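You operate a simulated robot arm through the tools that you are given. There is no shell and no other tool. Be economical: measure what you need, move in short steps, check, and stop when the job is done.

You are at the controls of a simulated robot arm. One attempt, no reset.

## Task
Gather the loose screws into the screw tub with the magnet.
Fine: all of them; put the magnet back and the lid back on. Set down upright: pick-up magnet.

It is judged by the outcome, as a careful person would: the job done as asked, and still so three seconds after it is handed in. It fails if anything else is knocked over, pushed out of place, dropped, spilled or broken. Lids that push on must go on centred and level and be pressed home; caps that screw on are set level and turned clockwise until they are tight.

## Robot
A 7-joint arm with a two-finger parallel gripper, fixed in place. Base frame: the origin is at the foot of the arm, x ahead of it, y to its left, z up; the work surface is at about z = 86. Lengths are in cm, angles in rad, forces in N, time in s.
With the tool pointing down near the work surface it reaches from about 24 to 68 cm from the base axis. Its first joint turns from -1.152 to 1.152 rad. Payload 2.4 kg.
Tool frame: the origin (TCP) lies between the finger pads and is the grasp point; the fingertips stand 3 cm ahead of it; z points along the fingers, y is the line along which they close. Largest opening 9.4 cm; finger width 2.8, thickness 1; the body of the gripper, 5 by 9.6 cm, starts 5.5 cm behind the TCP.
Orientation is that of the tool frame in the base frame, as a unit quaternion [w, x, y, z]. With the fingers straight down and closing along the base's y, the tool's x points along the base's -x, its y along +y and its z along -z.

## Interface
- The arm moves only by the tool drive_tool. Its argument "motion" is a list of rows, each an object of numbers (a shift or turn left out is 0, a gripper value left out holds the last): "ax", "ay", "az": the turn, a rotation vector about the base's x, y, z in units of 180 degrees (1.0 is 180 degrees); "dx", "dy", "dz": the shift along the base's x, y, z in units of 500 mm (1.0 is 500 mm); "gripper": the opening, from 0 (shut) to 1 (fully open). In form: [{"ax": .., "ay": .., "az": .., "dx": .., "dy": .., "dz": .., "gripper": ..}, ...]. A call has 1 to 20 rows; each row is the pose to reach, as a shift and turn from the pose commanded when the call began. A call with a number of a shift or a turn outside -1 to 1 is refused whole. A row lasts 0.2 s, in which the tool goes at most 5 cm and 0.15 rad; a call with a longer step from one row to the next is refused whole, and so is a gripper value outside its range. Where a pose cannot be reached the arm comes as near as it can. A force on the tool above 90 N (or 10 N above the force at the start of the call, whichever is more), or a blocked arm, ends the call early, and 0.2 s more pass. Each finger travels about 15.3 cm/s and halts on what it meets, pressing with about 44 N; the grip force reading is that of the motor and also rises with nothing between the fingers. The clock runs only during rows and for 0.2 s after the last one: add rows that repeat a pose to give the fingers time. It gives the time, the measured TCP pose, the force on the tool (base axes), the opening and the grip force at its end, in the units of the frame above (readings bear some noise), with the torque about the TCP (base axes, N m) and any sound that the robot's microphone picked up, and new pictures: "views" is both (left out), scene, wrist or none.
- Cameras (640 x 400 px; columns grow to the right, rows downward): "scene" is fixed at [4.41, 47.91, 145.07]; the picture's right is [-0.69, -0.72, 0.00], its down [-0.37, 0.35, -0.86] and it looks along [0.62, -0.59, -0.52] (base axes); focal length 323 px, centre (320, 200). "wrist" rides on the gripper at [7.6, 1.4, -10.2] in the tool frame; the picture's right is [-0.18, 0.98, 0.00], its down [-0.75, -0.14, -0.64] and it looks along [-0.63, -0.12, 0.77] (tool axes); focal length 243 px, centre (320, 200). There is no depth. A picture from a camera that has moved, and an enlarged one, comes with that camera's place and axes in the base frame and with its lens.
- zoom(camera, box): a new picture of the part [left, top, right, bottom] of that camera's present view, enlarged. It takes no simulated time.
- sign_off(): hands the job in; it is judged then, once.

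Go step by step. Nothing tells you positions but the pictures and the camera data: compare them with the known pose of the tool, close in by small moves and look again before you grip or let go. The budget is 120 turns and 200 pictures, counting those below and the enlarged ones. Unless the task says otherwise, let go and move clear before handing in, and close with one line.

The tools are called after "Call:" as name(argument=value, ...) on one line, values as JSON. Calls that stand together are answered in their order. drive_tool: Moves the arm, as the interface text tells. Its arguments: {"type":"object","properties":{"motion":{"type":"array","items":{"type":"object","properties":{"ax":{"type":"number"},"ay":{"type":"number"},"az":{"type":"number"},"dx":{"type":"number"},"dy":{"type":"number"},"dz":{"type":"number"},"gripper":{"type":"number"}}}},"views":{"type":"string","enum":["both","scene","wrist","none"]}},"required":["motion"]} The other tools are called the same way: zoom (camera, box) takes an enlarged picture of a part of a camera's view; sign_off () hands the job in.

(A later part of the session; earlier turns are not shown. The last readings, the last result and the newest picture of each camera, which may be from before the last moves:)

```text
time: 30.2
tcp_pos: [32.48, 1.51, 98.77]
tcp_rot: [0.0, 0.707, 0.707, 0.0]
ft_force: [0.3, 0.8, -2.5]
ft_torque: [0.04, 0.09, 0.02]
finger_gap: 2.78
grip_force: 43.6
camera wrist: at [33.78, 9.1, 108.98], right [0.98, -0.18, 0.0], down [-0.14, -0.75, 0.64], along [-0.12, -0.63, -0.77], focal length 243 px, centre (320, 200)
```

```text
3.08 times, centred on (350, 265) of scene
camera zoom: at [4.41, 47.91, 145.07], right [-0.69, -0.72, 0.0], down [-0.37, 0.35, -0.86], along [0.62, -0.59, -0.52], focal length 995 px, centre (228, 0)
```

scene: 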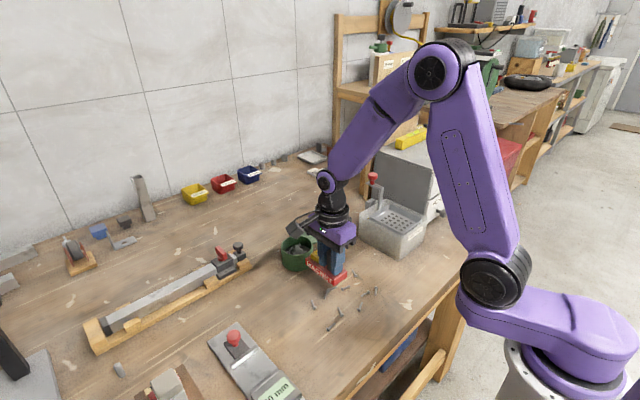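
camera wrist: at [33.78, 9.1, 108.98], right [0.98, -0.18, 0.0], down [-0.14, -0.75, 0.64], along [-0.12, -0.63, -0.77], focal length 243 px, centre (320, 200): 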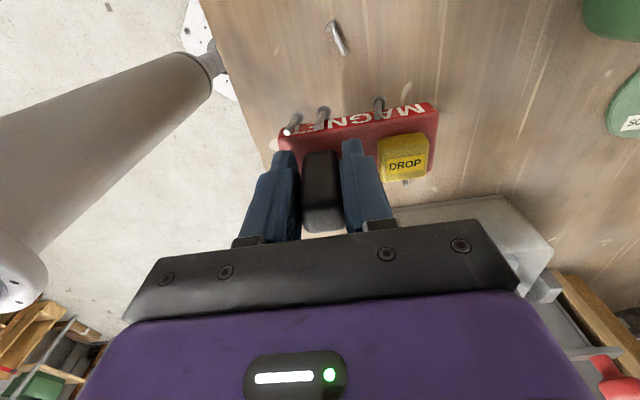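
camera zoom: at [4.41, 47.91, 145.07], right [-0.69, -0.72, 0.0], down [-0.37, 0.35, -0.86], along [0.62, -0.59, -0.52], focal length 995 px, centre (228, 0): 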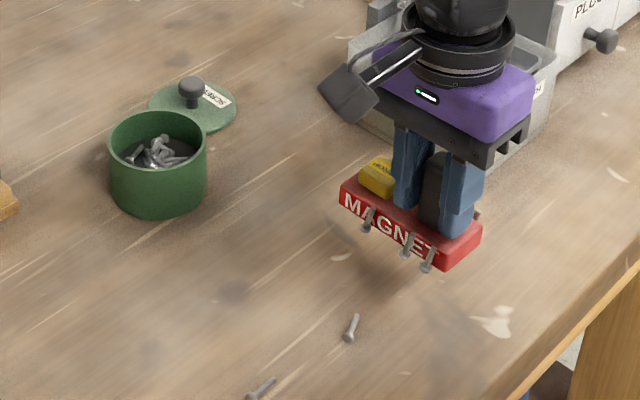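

E and F are on too, now hanging on the magnet's side. Before going on, I need to check whether they will fit inside the rim.

Call:
zoom(camera="wrist", box=[260, 80, 460, 200])

Call:
zoom(camera="scene", box=[340, 235, 400, 275])

```text
3.20 times, centred on (360, 140) of wrist
camera zoom: at [33.78, 9.1, 108.98], right [0.98, -0.18, 0.0], down [-0.14, -0.75, 0.64], along [-0.12, -0.63, -0.77], focal length 776 px, centre (192, 392)
```

zoom: 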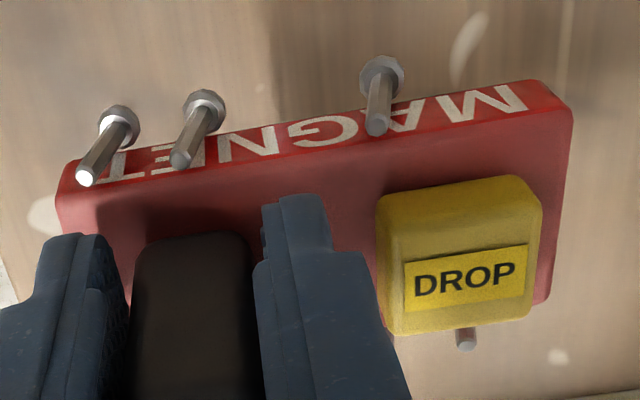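

```text
10.00 times, centred on (370, 255) of scene
camera zoom: at [4.41, 47.91, 145.07], right [-0.69, -0.72, 0.0], down [-0.37, 0.35, -0.86], along [0.62, -0.59, -0.52], focal length 3234 px, centre (-180, -350)
```

zoom: 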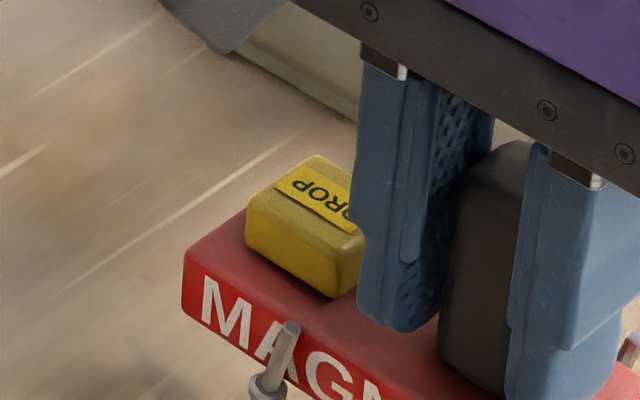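

Call:
zoom(camera="scene", box=[375, 245, 455, 295])

Call:
zoom(camera="scene", box=[380, 255, 420, 280])

```text
8.00 times, centred on (415, 270) of scene
camera zoom: at [4.41, 47.91, 145.07], right [-0.69, -0.72, 0.0], down [-0.37, 0.35, -0.86], along [0.62, -0.59, -0.52], focal length 2587 px, centre (-440, -360)
```

zoom: 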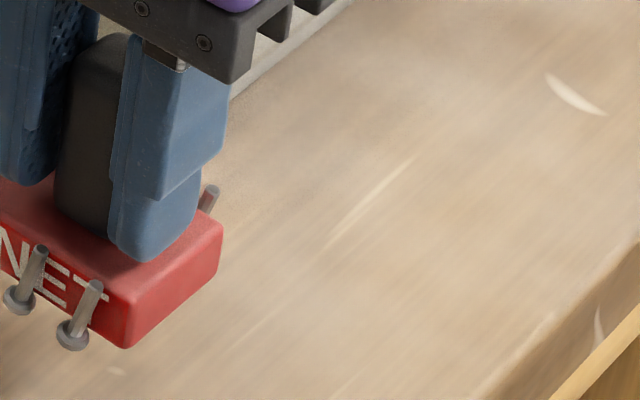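

```text
16.00 times, centred on (400, 268) of scene
camera zoom: at [4.41, 47.91, 145.07], right [-0.69, -0.72, 0.0], down [-0.37, 0.35, -0.86], along [0.62, -0.59, -0.52], focal length 5174 px, centre (-960, -880)
```

zoom: 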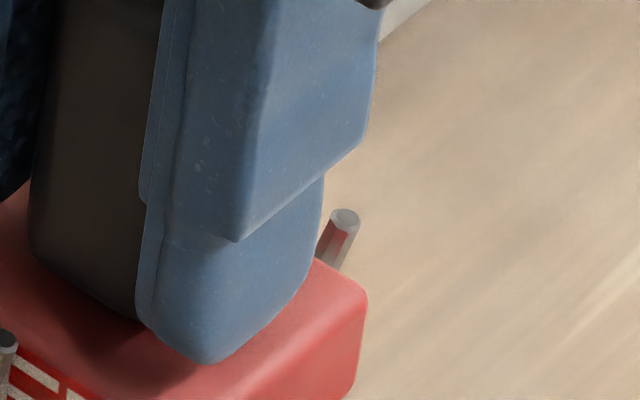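

Five or more screws cling to the sides, two of them near the handle-end corners. The magnet is already well loaded, so I'll do this first drop now and collect the rest in a second trip. Moving above the tub.

Call:
drive_tool(motion=[{"dx": 0.03, "dz": 0.06}, {"dx": 0.1, "dy": 0.02, "dz": 0.1}, {"dx": 0.17, "dy": 0.04, "dz": 0.1}, {"dx": 0.24, "dy": 0.06, "dz": 0.1}, {"dx": 0.31, "dy": 0.08, "dz": 0.1}, {"dx": 0.37, "dy": 0.1, "dz": 0.1}, {"dx": 0.422, "dy": 0.108, "dz": 0.1}, {"dx": 0.422, "dy": 0.108, "dz": 0.1}])

Call:
zoom(camera="wrist", box=[240, 60, 480, 200])

Call:
zoom(camera="scene", box=[240, 190, 350, 280])

```text
time: 32.0
tcp_pos: [53.73, 6.81, 103.45]
tcp_rot: [0.0, 0.707, 0.707, 0.0]
ft_force: [0.7, 0.1, -3.2]
ft_torque: [0.04, 0.07, -0.01]
finger_gap: 2.78
grip_force: 44.1
camera wrist: at [55.02, 14.55, 113.72], right [0.98, -0.18, 0.0], down [-0.14, -0.75, 0.64], along [-0.12, -0.63, -0.77], focal length 243 px, centre (320, 200)
```

scene: 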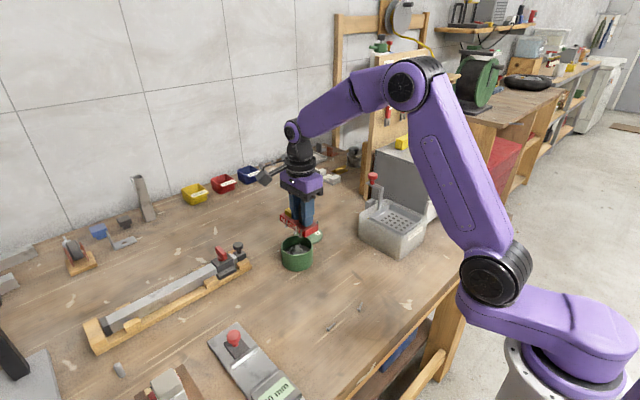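
wrist: 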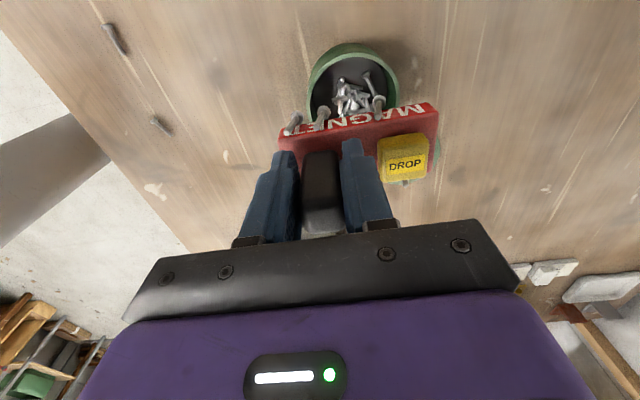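

```text
2.67 times, centred on (360, 130) of wrist
camera zoom: at [55.02, 14.55, 113.72], right [0.98, -0.18, 0.0], down [-0.14, -0.75, 0.64], along [-0.12, -0.63, -0.77], focal length 647 px, centre (213, 387)
```

zoom: 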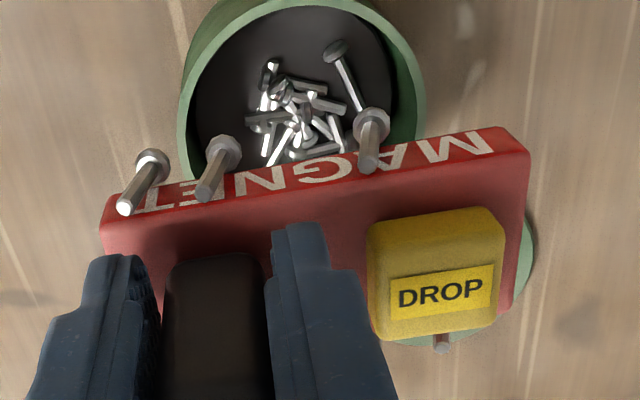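

```text
4.44 times, centred on (295, 235) of scene
camera zoom: at [4.41, 47.91, 145.07], right [-0.69, -0.72, 0.0], down [-0.37, 0.35, -0.86], along [0.62, -0.59, -0.52], focal length 1437 px, centre (431, 44)
```

zoom: 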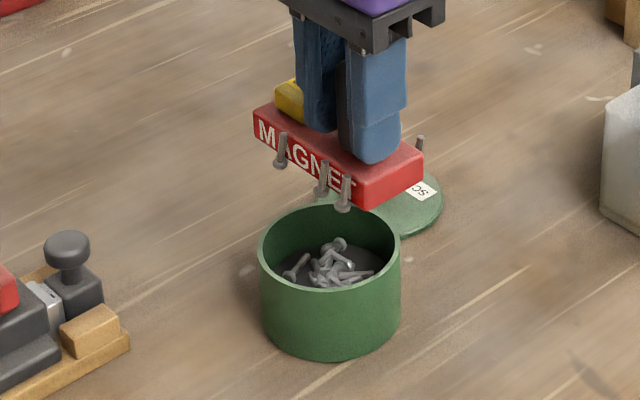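

I'm aligned approximately over the tub (tub centre ≈ (56.1, 6.6)). I'll lower to just above the rim and inspect.

Call:
drive_tool(motion=[{"dx": 0.003, "dy": 0.004, "dz": -0.04}, {"dx": 0.003, "dy": 0.004, "dz": -0.082}, {"dx": 0.003, "dy": 0.004, "dz": -0.082}], views="none")

Call:
zoom(camera="wrist", box=[240, 60, 480, 200])

Call:
zoom(camera="scene", box=[260, 210, 340, 275])

```text
time: 32.8
tcp_pos: [53.85, 7.23, 99.58]
tcp_rot: [0.0, 0.707, 0.707, 0.001]
ft_force: [-0.6, -0.7, -3.5]
ft_torque: [0.02, 0.09, -0.04]
finger_gap: 2.79
grip_force: 44.3
```

```text
2.67 times, centred on (360, 130) of wrist
camera zoom: at [55.17, 14.79, 109.77], right [0.98, -0.18, 0.0], down [-0.14, -0.75, 0.64], along [-0.12, -0.63, -0.77], focal length 647 px, centre (213, 387)
```

zoom: 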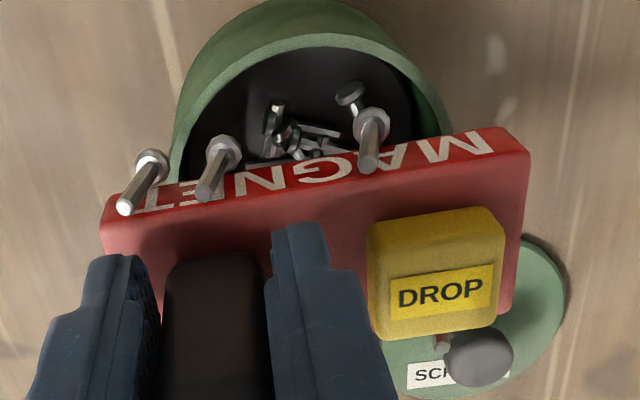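

```text
6.15 times, centred on (300, 242) of scene
camera zoom: at [4.41, 47.91, 145.07], right [-0.69, -0.72, 0.0], down [-0.37, 0.35, -0.86], along [0.62, -0.59, -0.52], focal length 1990 px, centre (443, -62)
```

zoom: 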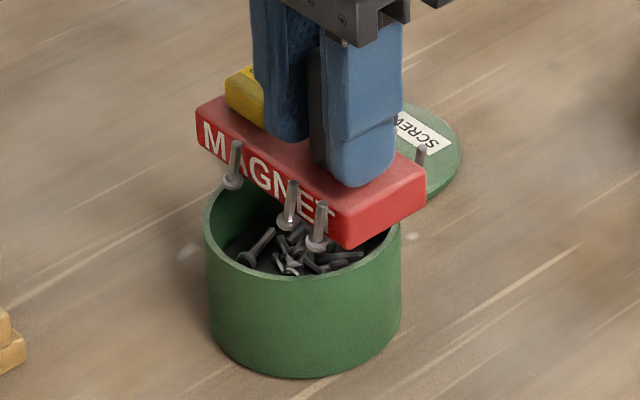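

Centring looks good: the middle screws are inside the rim and the corner one is just outside. Lowering slowly onto the rim.

Call:
drive_tool(motion=[{"dy": -0.003, "dz": -0.01}, {"dy": -0.003, "dz": -0.018}, {"dy": -0.003, "dz": -0.024}, {"dy": -0.003, "dz": -0.03}, {"dy": -0.003, "dz": -0.034}], views="none")

Call:
zoom(camera="wrist", box=[240, 60, 480, 200])

Call:
zoom(camera="scene", box=[260, 210, 340, 275])

```text
time: 34.0
tcp_pos: [53.85, 7.0, 97.87]
tcp_rot: [0.001, 0.707, 0.707, -0.001]
ft_force: [0.6, -0.9, -2.4]
ft_torque: [0.06, 0.05, 0.01]
finger_gap: 2.76
grip_force: 44.1
```

```text
2.67 times, centred on (360, 130) of wrist
camera zoom: at [55.1, 14.66, 108.11], right [0.98, -0.18, 0.0], down [-0.14, -0.75, 0.64], along [-0.12, -0.63, -0.77], focal length 647 px, centre (213, 387)
```

zoom: 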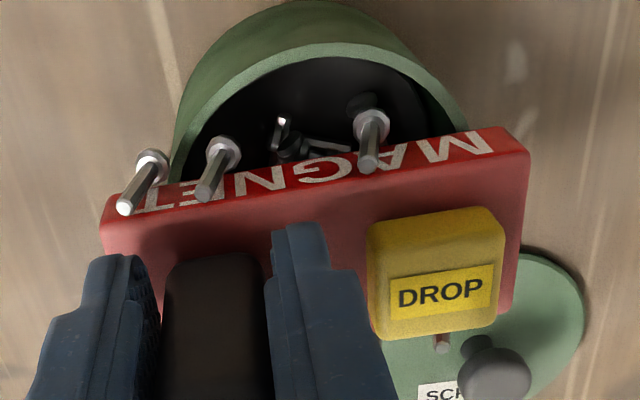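

```text
6.15 times, centred on (300, 242) of scene
camera zoom: at [4.41, 47.91, 145.07], right [-0.69, -0.72, 0.0], down [-0.37, 0.35, -0.86], along [0.62, -0.59, -0.52], focal length 1990 px, centre (443, -62)
```

zoom: 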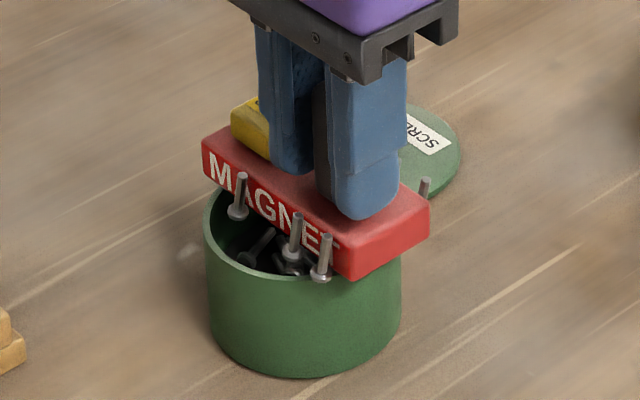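

Call:
drive_tool(motion=[{"dz": -0.004}, {"dz": -0.008}, {"dz": -0.012}, {"dz": -0.016}], views="none")

Call:
zoom(camera="wrist", box=[240, 60, 480, 200])

Call:
zoom(camera="scene", box=[260, 210, 340, 275])

```text
time: 35.0
tcp_pos: [53.98, 7.09, 97.29]
tcp_rot: [0.0, 0.708, 0.707, 0.002]
ft_force: [-5.0, -1.2, 17.9]
ft_torque: [-0.23, 0.22, -0.04]
finger_gap: 2.76
grip_force: 44.1
```

```text
2.67 times, centred on (360, 130) of wrist
camera zoom: at [55.11, 14.74, 107.51], right [0.98, -0.18, 0.0], down [-0.14, -0.75, 0.64], along [-0.12, -0.63, -0.77], focal length 647 px, centre (213, 387)
```

zoom: 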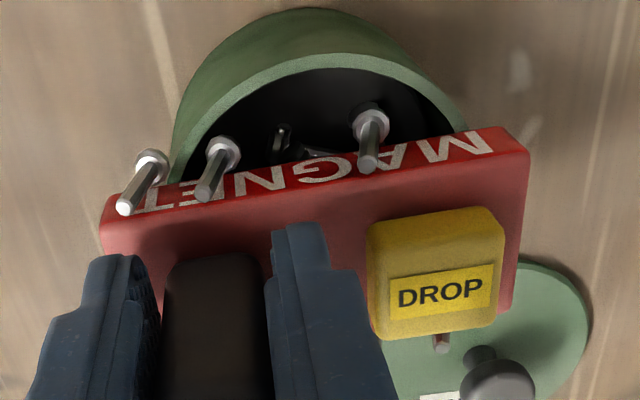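

```text
6.15 times, centred on (300, 242) of scene
camera zoom: at [4.36, 47.9, 145.07], right [-0.69, -0.72, 0.0], down [-0.37, 0.35, -0.86], along [0.62, -0.59, -0.51], focal length 1990 px, centre (443, -62)
```

zoom: 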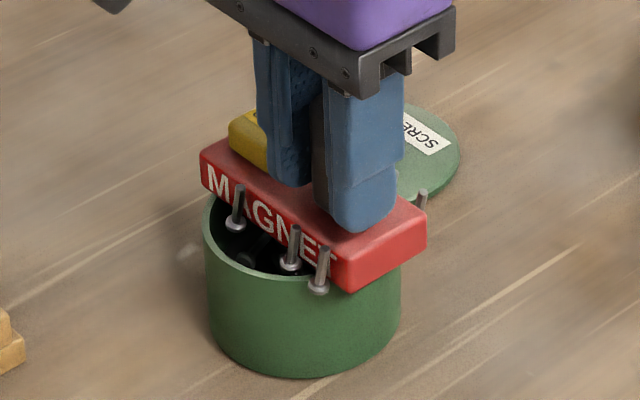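

The magnet is seated on the rim with one corner screw outside it. I'll unload, open slightly, and rise clear.

Call:
drive_tool(motion=[{"dz": 0.004}, {"dz": 0.004, "gripper": 0.36}, {"dz": 0.004, "gripper": 0.4}, {"dz": 0.004, "gripper": 0.4}, {"dz": 0.03}, {"dz": 0.07}, {"dz": 0.13}, {"dz": 0.17}])

Call:
zoom(camera="wrist", box=[240, 60, 480, 200])

Call:
zoom(camera="scene", box=[260, 210, 340, 275])

```text
time: 36.8
tcp_pos: [53.91, 7.1, 105.89]
tcp_rot: [0.0, 0.707, 0.707, 0.0]
ft_force: [-0.3, -0.3, -0.1]
ft_torque: [0.03, 0.03, -0.03]
finger_gap: 3.74
grip_force: 0.1
camera wrist: at [55.11, 14.74, 116.04], right [0.98, -0.18, 0.0], down [-0.14, -0.75, 0.64], along [-0.12, -0.63, -0.77], focal length 243 px, centre (320, 200)
```

scene: 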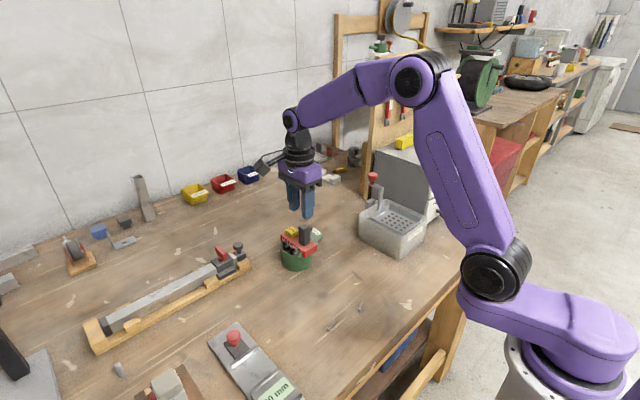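
wrist: 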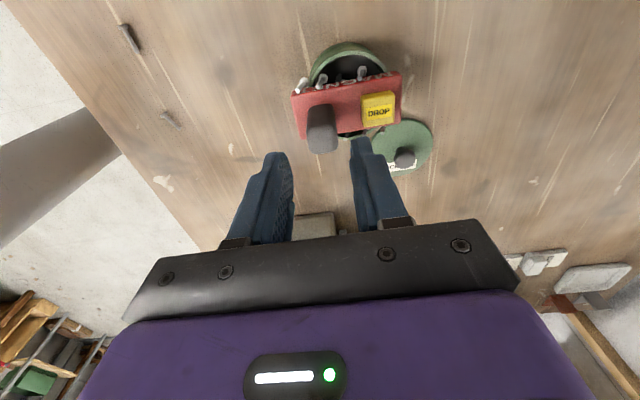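

```text
2.67 times, centred on (360, 130) of wrist
camera zoom: at [55.11, 14.74, 116.04], right [0.98, -0.18, 0.0], down [-0.14, -0.75, 0.64], along [-0.12, -0.63, -0.77], focal length 647 px, centre (213, 387)
```

zoom: 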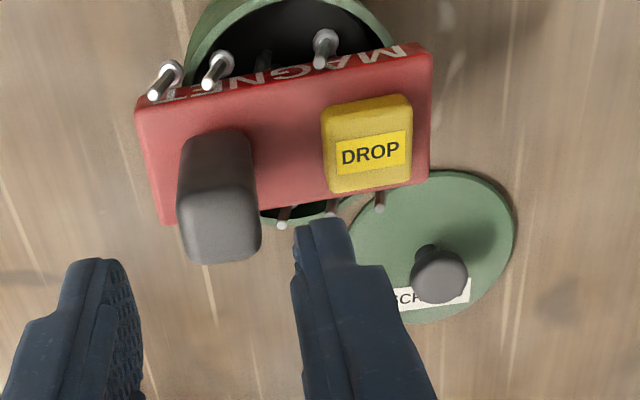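

```text
6.15 times, centred on (300, 242) of scene
camera zoom: at [4.4, 47.91, 145.07], right [-0.69, -0.72, 0.0], down [-0.37, 0.35, -0.86], along [0.62, -0.59, -0.52], focal length 1990 px, centre (443, -62)
```

zoom: 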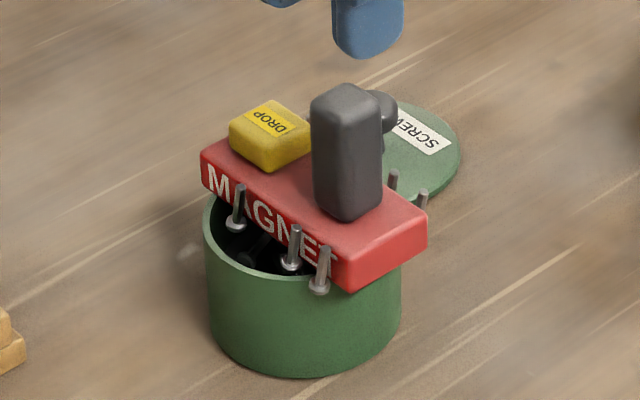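

The magnet rests stably across the tub, with 3 screws on one side and about 5 on the other. The DROP button is near (58.7, 6.4). I'll close the fingers and move over it.

Call:
drive_tool(motion=[{"dx": 0.05, "dy": -0.01, "gripper": 0}, {"dx": 0.096, "dy": -0.014}, {"dx": 0.096, "dy": -0.014, "dz": -0.06}, {"dx": 0.096, "dy": -0.014, "dz": -0.12}, {"dx": 0.096, "dy": -0.014, "dz": -0.14}, {"dx": 0.096, "dy": -0.014, "dz": -0.14}], views="none")

Call:
zoom(camera="wrist", box=[240, 60, 480, 220])

Call:
zoom(camera="scene", box=[260, 210, 340, 275])

```text
time: 38.2
tcp_pos: [58.48, 6.26, 98.62]
tcp_rot: [0.0, 0.707, 0.707, 0.001]
ft_force: [-0.2, -0.2, 0.5]
ft_torque: [0.02, 0.02, -0.02]
finger_gap: 0.01
grip_force: 32.9
```

```text
2.50 times, centred on (360, 140) of wrist
camera zoom: at [59.89, 14.04, 108.87], right [0.98, -0.18, 0.0], down [-0.14, -0.75, 0.64], along [-0.12, -0.63, -0.77], focal length 606 px, centre (220, 350)
```

zoom: 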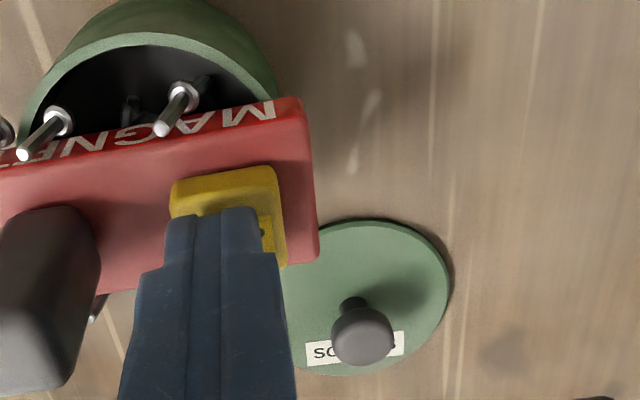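

```text
6.15 times, centred on (300, 242) of scene
camera zoom: at [4.41, 47.91, 145.07], right [-0.69, -0.72, 0.0], down [-0.37, 0.35, -0.86], along [0.62, -0.59, -0.52], focal length 1990 px, centre (443, -62)
```

zoom: 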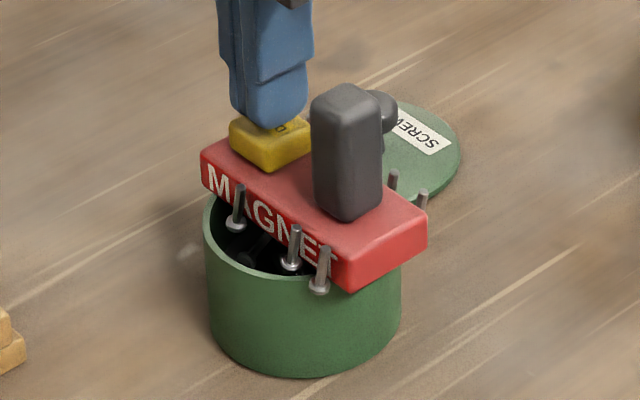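

The finger is right over DROP, so I'll press down in small steps.

Call:
drive_tool(motion=[{"dz": -0.01, "dy": 0.004}, {"dz": -0.016, "dy": 0.004}, {"dz": -0.022, "dy": 0.004}, {"dz": -0.028, "dy": 0.004}, {"dz": -0.028, "dy": 0.004}], views="none")

Call:
zoom(camera="scene", box=[260, 210, 340, 275])

```text
time: 39.4
tcp_pos: [58.71, 6.46, 97.21]
tcp_rot: [0.0, 0.707, 0.707, 0.0]
ft_force: [-2.6, -0.1, 7.4]
ft_torque: [-0.01, 0.1, -0.03]
finger_gap: 0.03
grip_force: 32.8
heard: click
```

```text
6.15 times, centred on (300, 242) of scene
camera zoom: at [4.38, 47.91, 145.07], right [-0.69, -0.72, 0.0], down [-0.37, 0.35, -0.86], along [0.62, -0.59, -0.51], focal length 1990 px, centre (443, -62)
```

zoom: 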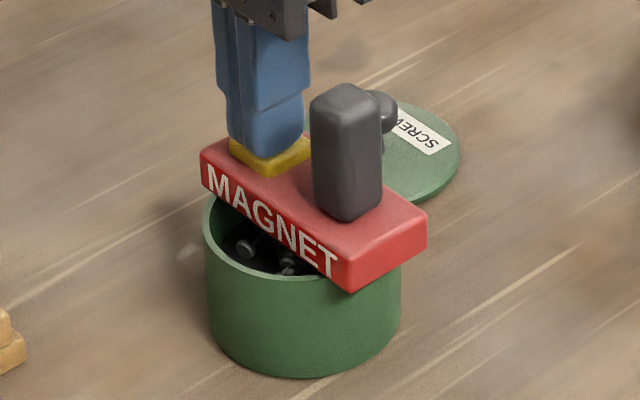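

Click, and the screws released. I'll lift off the button and see where they landed.

Call:
drive_tool(motion=[{"dz": 0.03}, {"dz": 0.1}, {"dz": 0.18}, {"dz": 0.18, "dx": -0.05, "dy": 0.01}, {"dz": 0.18, "dx": -0.096, "dy": 0.01}, {"dz": 0.18, "dx": -0.096, "dy": 0.01, "gripper": 0.4}])

Call:
zoom(camera="scene", box=[240, 200, 400, 340])

Call:
zoom(camera="wrist", box=[240, 40, 480, 200])

```text
time: 40.8
tcp_pos: [53.85, 7.06, 106.26]
tcp_rot: [0.0, 0.707, 0.707, -0.001]
ft_force: [-0.2, -0.3, 0.2]
ft_torque: [0.03, -0.01, 0.01]
finger_gap: 3.75
grip_force: 0.0
camera wrist: at [55.18, 14.72, 116.41], right [0.98, -0.18, 0.0], down [-0.14, -0.75, 0.64], along [-0.12, -0.63, -0.77], focal length 243 px, centre (320, 200)
```

scene: 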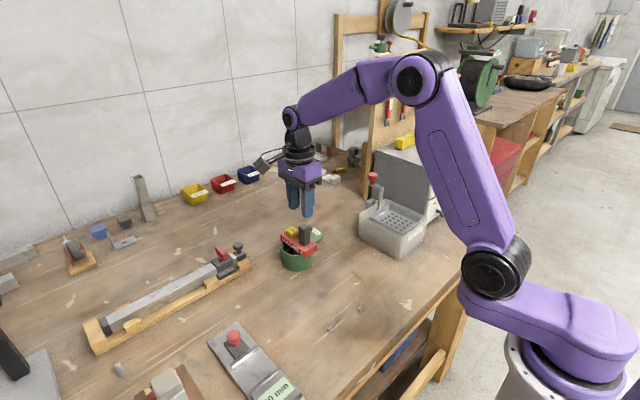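
wrist: 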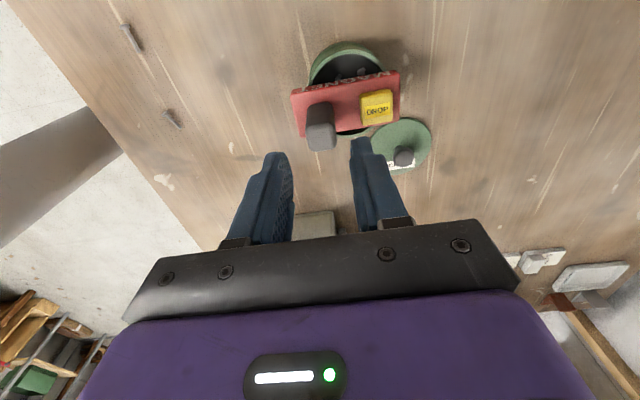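

```text
2.86 times, centred on (320, 270) of scene
camera zoom: at [4.4, 47.91, 145.07], right [-0.69, -0.72, 0.0], down [-0.37, 0.35, -0.86], along [0.62, -0.59, -0.52], focal length 924 px, centre (320, 0)
```

zoom: 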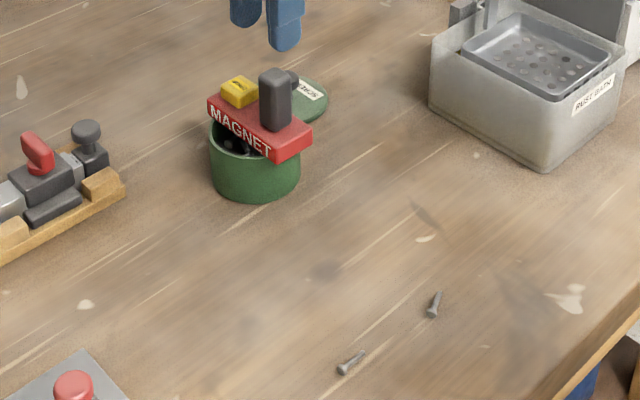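

```text
2.50 times, centred on (360, 120) of wrist
camera zoom: at [55.18, 14.72, 116.41], right [0.98, -0.18, 0.0], down [-0.14, -0.75, 0.64], along [-0.12, -0.63, -0.77], focal length 606 px, centre (220, 400)
```

zoom: 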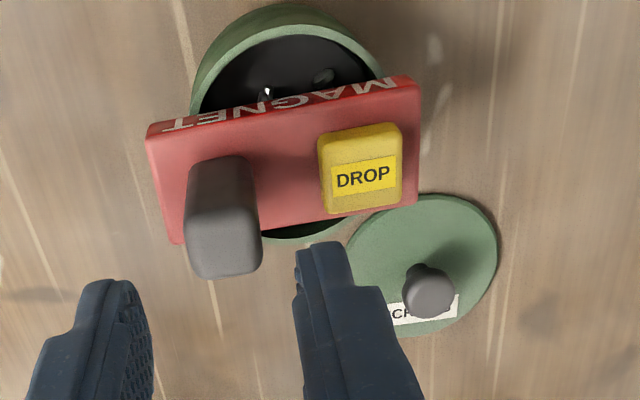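

Only I and J remain on the table; everything else fell into the tub. I'll re-grip the handle and fetch them.

Call:
drive_tool(motion=[{"dz": -0.06}, {"dz": -0.12}, {"dz": -0.16}, {"dz": -0.174}, {"dz": -0.174}, {"dz": -0.174, "gripper": 0.2}, {"dz": -0.174, "gripper": 0}, {"dz": -0.174, "gripper": 0}, {"dz": -0.174, "gripper": 0}], views="none")

Call:
drive_tool(motion=[{"dz": 0.01}, {"dz": 0.05}, {"dz": 0.1}, {"dz": 0.14}, {"dz": 0.14}], views="wrist")

Call:
zoom(camera="scene", box=[240, 180, 360, 280])

```text
time: 42.8
tcp_pos: [53.78, 6.91, 97.38]
tcp_rot: [0.0, 0.708, 0.706, 0.0]
ft_force: [-0.2, 0.9, 0.0]
ft_torque: [0.01, 0.09, -0.01]
finger_gap: 2.77
grip_force: 43.7
```

```text
time: 44.0
tcp_pos: [53.88, 7.03, 104.48]
tcp_rot: [-0.001, 0.707, 0.708, 0.0]
ft_force: [0.1, 0.4, -2.4]
ft_torque: [0.05, 0.07, -0.02]
finger_gap: 2.77
grip_force: 43.5
camera wrist: at [55.15, 14.64, 114.68], right [0.98, -0.18, 0.0], down [-0.14, -0.75, 0.64], along [-0.12, -0.63, -0.77], focal length 243 px, centre (320, 200)
```

wrist: 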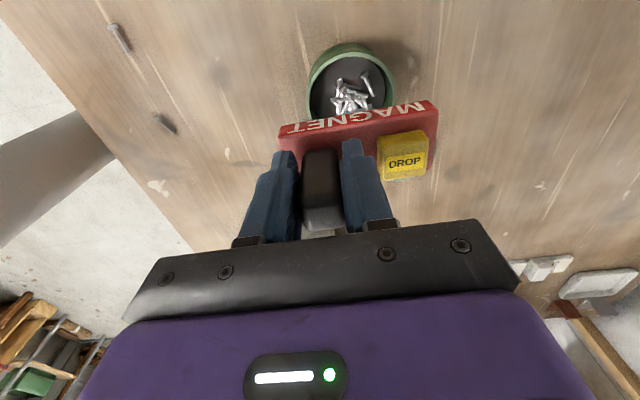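

```text
4.00 times, centred on (300, 230) of scene
camera zoom: at [4.41, 47.91, 145.07], right [-0.69, -0.72, 0.0], down [-0.37, 0.35, -0.86], along [0.62, -0.59, -0.52], focal length 1294 px, centre (400, 80)
```

zoom: 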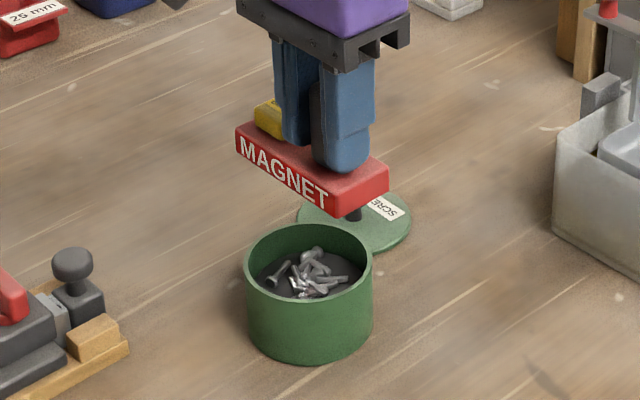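

Call:
zoom(camera="wrist", box=[290, 30, 410, 130])

Call:
zoom(camera="scene", box=[270, 230, 330, 275])

```text
4.00 times, centred on (350, 80) of wrist
camera zoom: at [55.15, 14.64, 114.68], right [0.98, -0.18, 0.0], down [-0.14, -0.75, 0.64], along [-0.12, -0.63, -0.77], focal length 970 px, centre (200, 680)
```

zoom: 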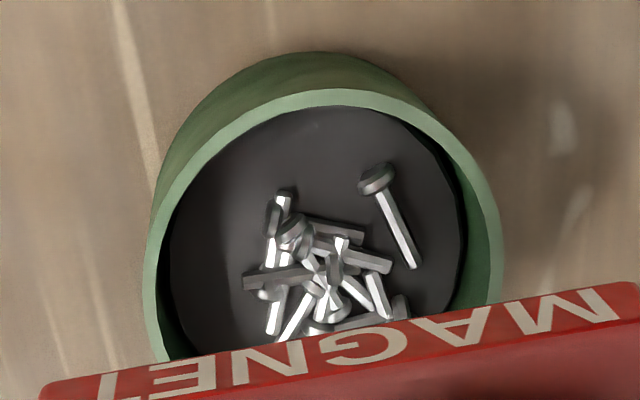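

```text
8.89 times, centred on (300, 252) of scene
camera zoom: at [4.41, 47.91, 145.07], right [-0.69, -0.72, 0.0], down [-0.37, 0.35, -0.86], along [0.62, -0.59, -0.52], focal length 2875 px, centre (498, -267)
```

zoom: 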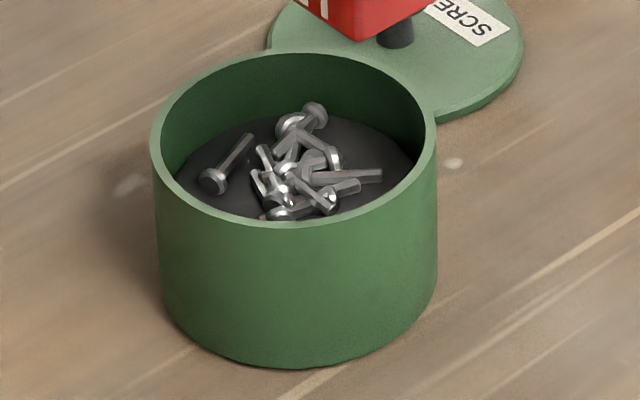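

The tub pile looks much like before, so I want an unobstructed look. I'll carry the magnet toward I and check the whole area.

Call:
drive_tool(motion=[{"dx": -0.07}, {"dx": -0.14}, {"dx": -0.21}, {"dx": -0.28}, {"dx": -0.35}, {"dx": -0.42, "dy": -0.004}, {"dx": -0.434, "dy": -0.004, "dz": -0.08}, {"dx": -0.434, "dy": -0.004, "dz": -0.08}])

Call:
zoom(camera="scene", box=[260, 220, 340, 280])

Call:
zoom(camera="scene", box=[300, 210, 440, 340])

```text
time: 45.8
tcp_pos: [31.99, 7.01, 100.55]
tcp_rot: [0.0, 0.707, 0.707, -0.001]
ft_force: [-0.1, 0.6, -2.7]
ft_torque: [0.04, 0.07, 0.01]
finger_gap: 2.77
grip_force: 44.1
camera wrist: at [33.19, 14.61, 110.74], right [0.98, -0.18, 0.0], down [-0.14, -0.75, 0.64], along [-0.12, -0.63, -0.77], focal length 243 px, centre (320, 200)
```

scene: 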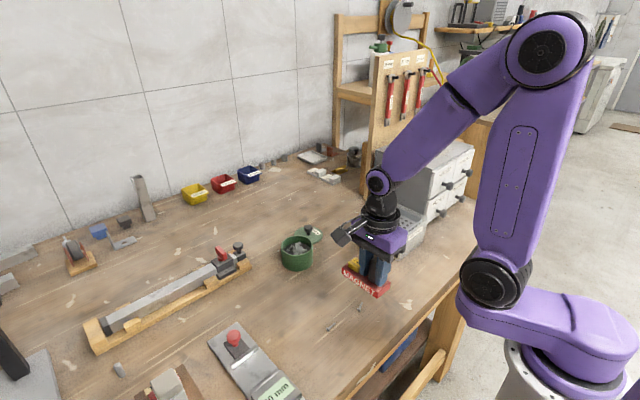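
wrist: 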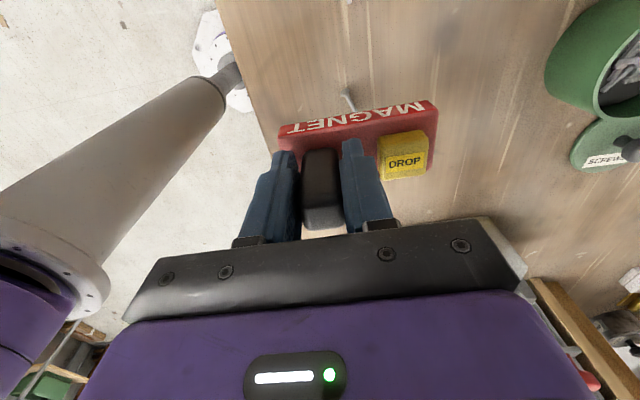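

```text
6.67 times, centred on (300, 250) of scene
camera zoom: at [4.41, 47.91, 145.07], right [-0.69, -0.72, 0.0], down [-0.37, 0.35, -0.86], along [0.62, -0.59, -0.52], focal length 2156 px, centre (453, -133)
```

zoom: 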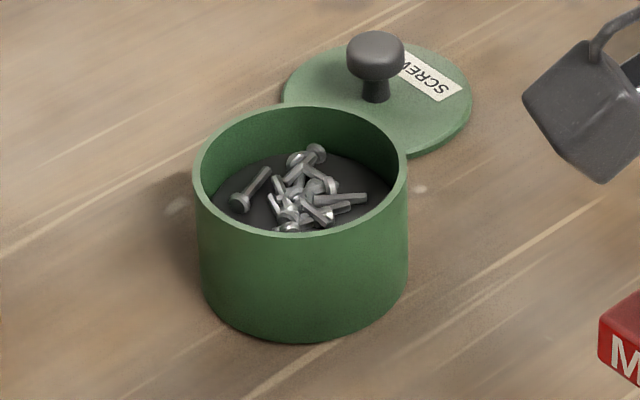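

```text
3.08 times, centred on (370, 275) of scene
camera zoom: at [4.41, 47.91, 145.07], right [-0.69, -0.72, 0.0], down [-0.37, 0.35, -0.86], along [0.62, -0.59, -0.52], focal length 995 px, centre (166, -31)
```

zoom: 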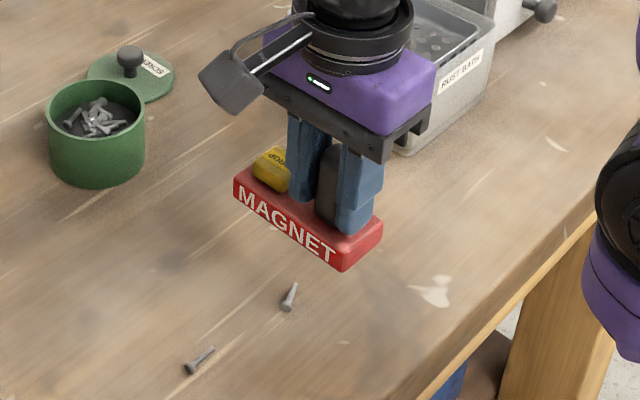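

Call:
zoom(camera="scene", box=[286, 236, 314, 256])

Call:
zoom(camera="scene", box=[335, 255, 395, 300])

```text
16.00 times, centred on (300, 246) of scene
camera zoom: at [4.41, 47.91, 145.07], right [-0.69, -0.72, 0.0], down [-0.37, 0.35, -0.86], along [0.62, -0.59, -0.52], focal length 5174 px, centre (640, -536)
```

zoom: 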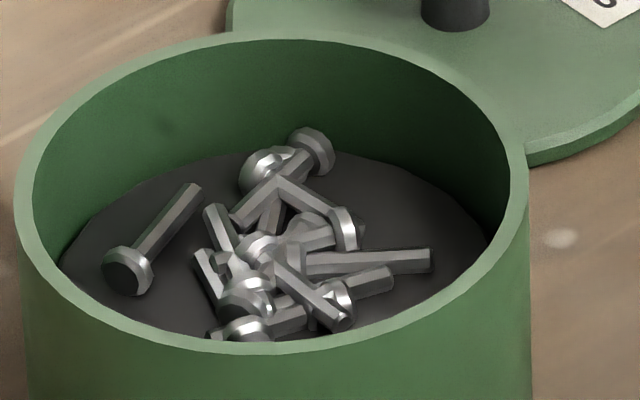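

```text
8.89 times, centred on (365, 278) of scene
camera zoom: at [4.41, 47.91, 145.07], right [-0.69, -0.72, 0.0], down [-0.37, 0.35, -0.86], along [0.62, -0.59, -0.52], focal length 2875 px, centre (-80, -489)
```

zoom: 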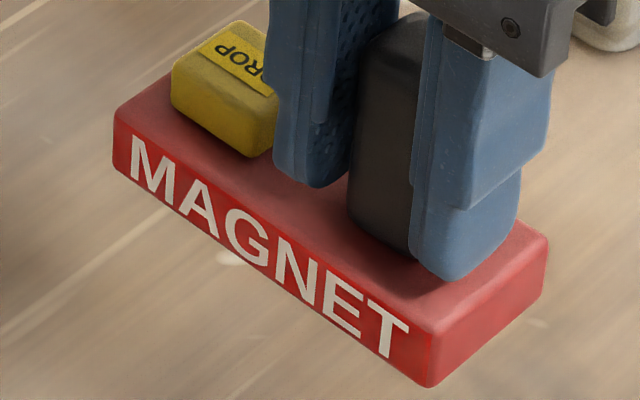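

The magnet's sides look clean and nothing is left by the tub, so the first batch appears to be in. Now I descend over I.

Call:
drive_tool(motion=[{"dz": -0.05}, {"dz": -0.09}, {"dz": -0.12}, {"dz": -0.135}, {"dz": -0.135}, {"dz": -0.1}, {"dz": -0.03}, {"dz": -0.03, "dy": 0.08, "dx": 0.01}, {"dz": -0.03, "dy": 0.168, "dx": 0.014}, {"dz": -0.06, "dy": 0.168, "dx": 0.014}, {"dz": -0.1, "dy": 0.168, "dx": 0.014}, {"dz": -0.135, "dy": 0.168, "dx": 0.014}, {"dz": -0.135, "dy": 0.168, "dx": 0.014}, {"dz": -0.1, "dy": 0.168, "dx": 0.014}, {"dz": -0.02, "dy": 0.168, "dx": 0.014}, {"dz": -0.02, "dy": 0.168, "dx": 0.014}])

Call:
zoom(camera="scene", box=[300, 210, 440, 340])

Call:
zoom(camera="wrist", box=[250, 80, 470, 200])

```text
time: 49.2
tcp_pos: [32.79, 14.98, 99.53]
tcp_rot: [0.0, 0.707, 0.707, 0.0]
ft_force: [-0.2, -0.8, -3.0]
ft_torque: [0.05, 0.06, 0.01]
finger_gap: 2.78
grip_force: 43.8
camera wrist: at [34.04, 22.81, 109.8], right [0.98, -0.18, 0.0], down [-0.14, -0.75, 0.64], along [-0.12, -0.63, -0.77], focal length 243 px, centre (320, 200)
```

scene: 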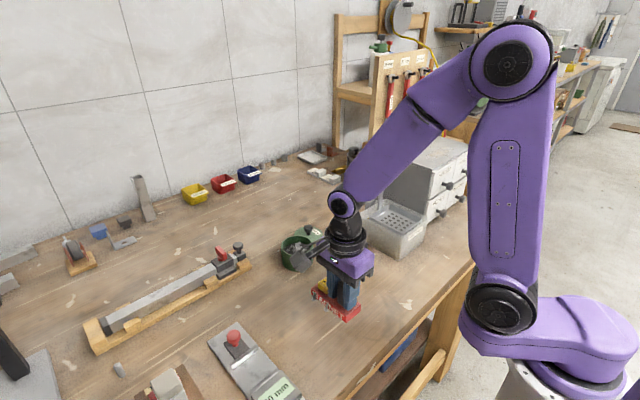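
wrist: 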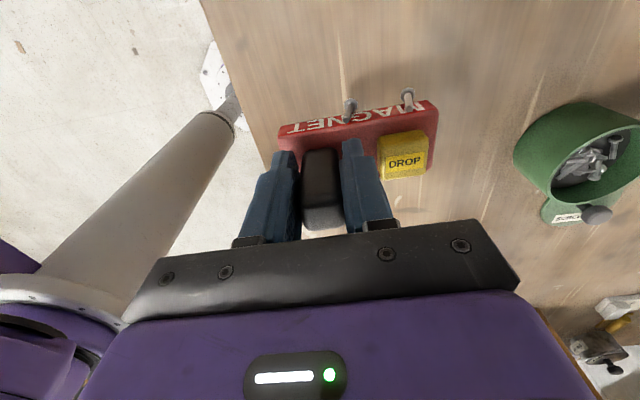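

```text
3.08 times, centred on (370, 275) of scene
camera zoom: at [4.41, 47.91, 145.07], right [-0.69, -0.72, 0.0], down [-0.37, 0.35, -0.86], along [0.62, -0.59, -0.52], focal length 995 px, centre (166, -31)
```

zoom: 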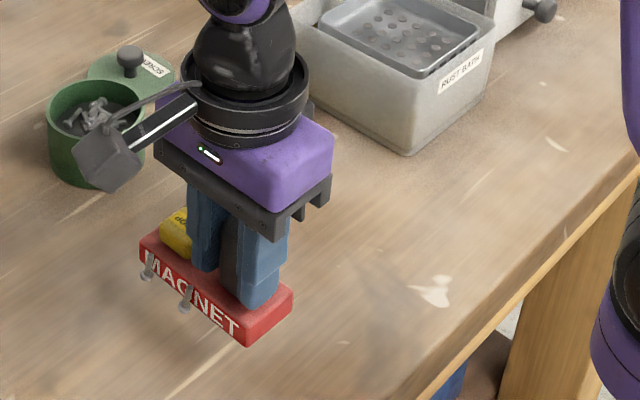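

```text
2.91 times, centred on (360, 140) of wrist
camera zoom: at [34.04, 22.81, 109.8], right [0.98, -0.18, 0.0], down [-0.14, -0.75, 0.64], along [-0.12, -0.63, -0.77], focal length 706 px, centre (204, 374)
```

zoom: 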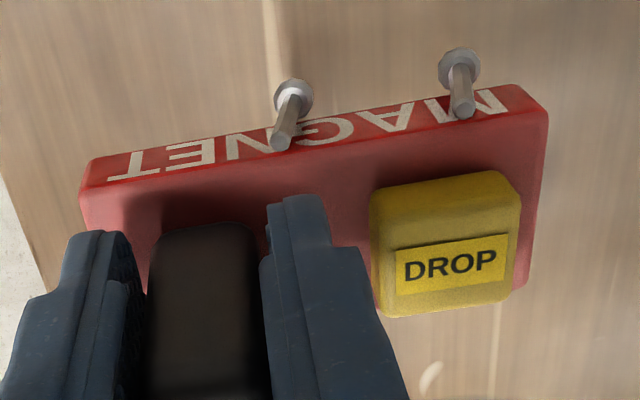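

Both remaining screws are on, at mid-magnet and toward the button end. I'll return to the tub with a slight offset so both hang inside the rim.

Call:
drive_tool(motion=[{"dx": 0.02, "dy": -0.01, "dz": 0.06}, {"dx": 0.09, "dy": -0.04, "dz": 0.1}, {"dx": 0.16, "dy": -0.07, "dz": 0.1}, {"dx": 0.23, "dy": -0.1, "dz": 0.1}, {"dx": 0.3, "dy": -0.13, "dz": 0.1}, {"dx": 0.37, "dy": -0.16, "dz": 0.1}, {"dx": 0.416, "dy": -0.17, "dz": 0.1}, {"dx": 0.416, "dy": -0.17, "dz": 0.04}, {"dx": 0.416, "dy": -0.17, "dz": -0.01}, {"dx": 0.416, "dy": -0.17, "dz": -0.01}], views="none")

Call:
zoom(camera="wrist", box=[240, 60, 480, 200])

Call:
zoom(camera="scene", box=[260, 210, 340, 275])

```text
time: 51.4
tcp_pos: [53.74, 6.85, 98.91]
tcp_rot: [0.001, 0.707, 0.707, 0.001]
ft_force: [-0.5, 0.5, -3.1]
ft_torque: [-0.01, 0.07, 0.02]
finger_gap: 2.79
grip_force: 44.1
```

```text
2.67 times, centred on (360, 130) of wrist
camera zoom: at [54.98, 14.49, 109.21], right [0.98, -0.18, 0.0], down [-0.14, -0.75, 0.64], along [-0.12, -0.63, -0.77], focal length 647 px, centre (213, 387)
```

zoom: 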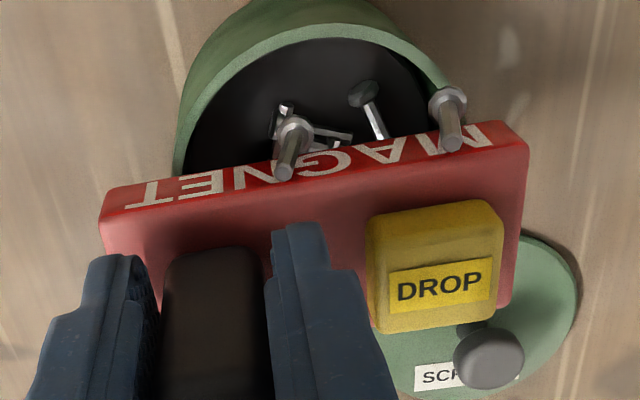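

```text
6.15 times, centred on (300, 242) of scene
camera zoom: at [4.41, 47.91, 145.07], right [-0.69, -0.72, 0.0], down [-0.37, 0.35, -0.86], along [0.62, -0.59, -0.52], focal length 1990 px, centre (443, -62)
```

zoom: 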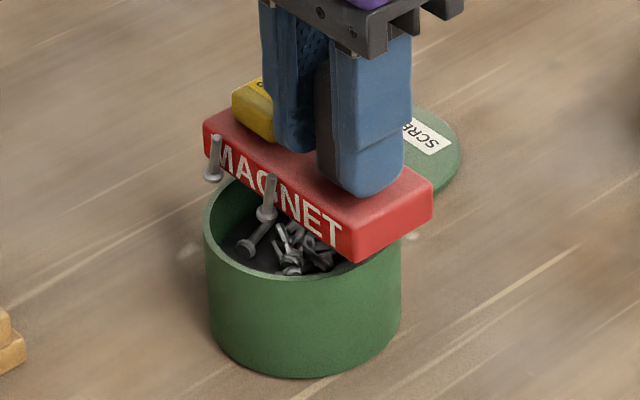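

The button-end screw would land on the rim, so I'll shift the magnet about 0.9 cm toward −y and re-check.

Call:
drive_tool(motion=[{"dz": 0.008}, {"dx": -0.002, "dy": -0.018, "dz": 0.008}, {"dx": -0.002, "dy": -0.018, "dz": 0}, {"dx": -0.002, "dy": -0.018, "dz": 0}], views="none")

Call:
zoom(camera="wrist", box=[240, 60, 480, 200])

Call:
zoom(camera="scene", box=[260, 210, 340, 275])

```text
time: 52.4
tcp_pos: [53.56, 5.93, 98.94]
tcp_rot: [0.0, 0.708, 0.707, 0.001]
ft_force: [-0.3, 0.0, -2.7]
ft_torque: [0.01, 0.1, -0.05]
finger_gap: 2.77
grip_force: 44.2
```

```text
2.67 times, centred on (360, 130) of wrist
camera zoom: at [54.83, 13.51, 109.23], right [0.98, -0.18, 0.0], down [-0.14, -0.75, 0.64], along [-0.12, -0.63, -0.77], focal length 647 px, centre (213, 387)
```

zoom: 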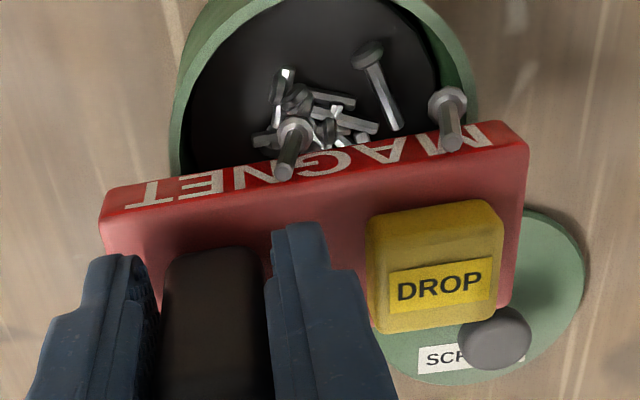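

```text
6.15 times, centred on (300, 242) of scene
camera zoom: at [4.41, 47.91, 145.07], right [-0.69, -0.72, 0.0], down [-0.37, 0.35, -0.86], along [0.62, -0.59, -0.52], focal length 1990 px, centre (443, -62)
```

zoom: 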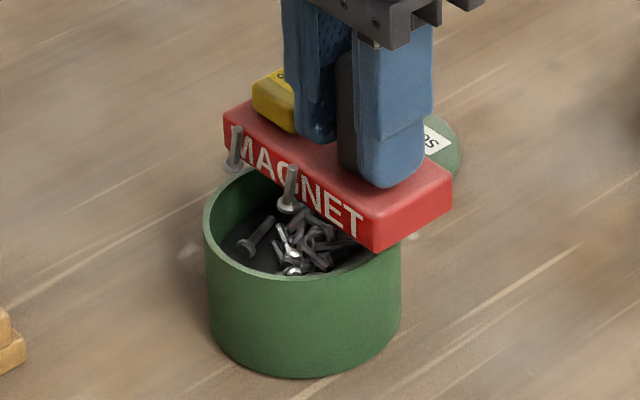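

Call:
drive_tool(motion=[{"dx": -0.006, "dy": -0.005}, {"dx": -0.006, "dy": -0.005, "dz": -0.01}, {"dx": -0.006, "dy": -0.005, "dz": -0.018}, {"dx": -0.006, "dy": -0.005, "dz": -0.022}, {"dx": -0.006, "dy": -0.005, "dz": -0.026}], views="none")

Call:
zoom(camera="wrist", box=[240, 60, 480, 200])

Call:
zoom(camera="scene", box=[260, 210, 340, 275])

```text
time: 53.6
tcp_pos: [53.3, 5.5, 97.64]
tcp_rot: [0.0, 0.707, 0.707, 0.0]
ft_force: [-0.7, -0.4, -2.5]
ft_torque: [0.03, 0.04, 0.0]
finger_gap: 2.77
grip_force: 44.5
```

```text
2.67 times, centred on (360, 130) of wrist
camera zoom: at [54.59, 13.24, 107.94], right [0.98, -0.18, 0.0], down [-0.14, -0.75, 0.64], along [-0.12, -0.63, -0.77], focal length 647 px, centre (213, 387)
```

zoom: 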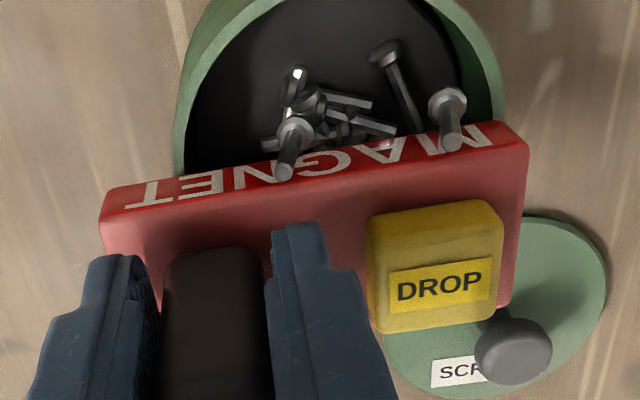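

```text
6.15 times, centred on (300, 242) of scene
camera zoom: at [4.41, 47.91, 145.07], right [-0.69, -0.72, 0.0], down [-0.37, 0.35, -0.86], along [0.62, -0.59, -0.52], focal length 1990 px, centre (443, -62)
```

zoom: 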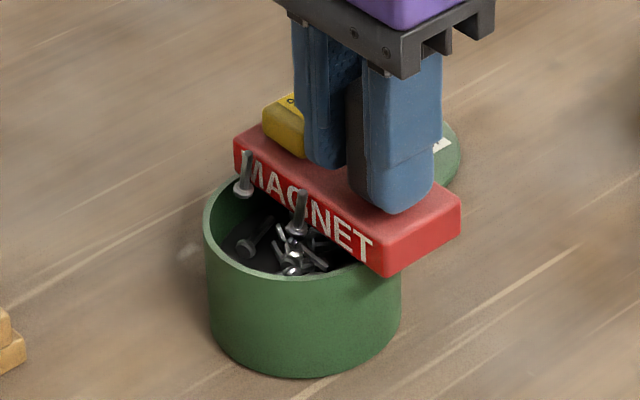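

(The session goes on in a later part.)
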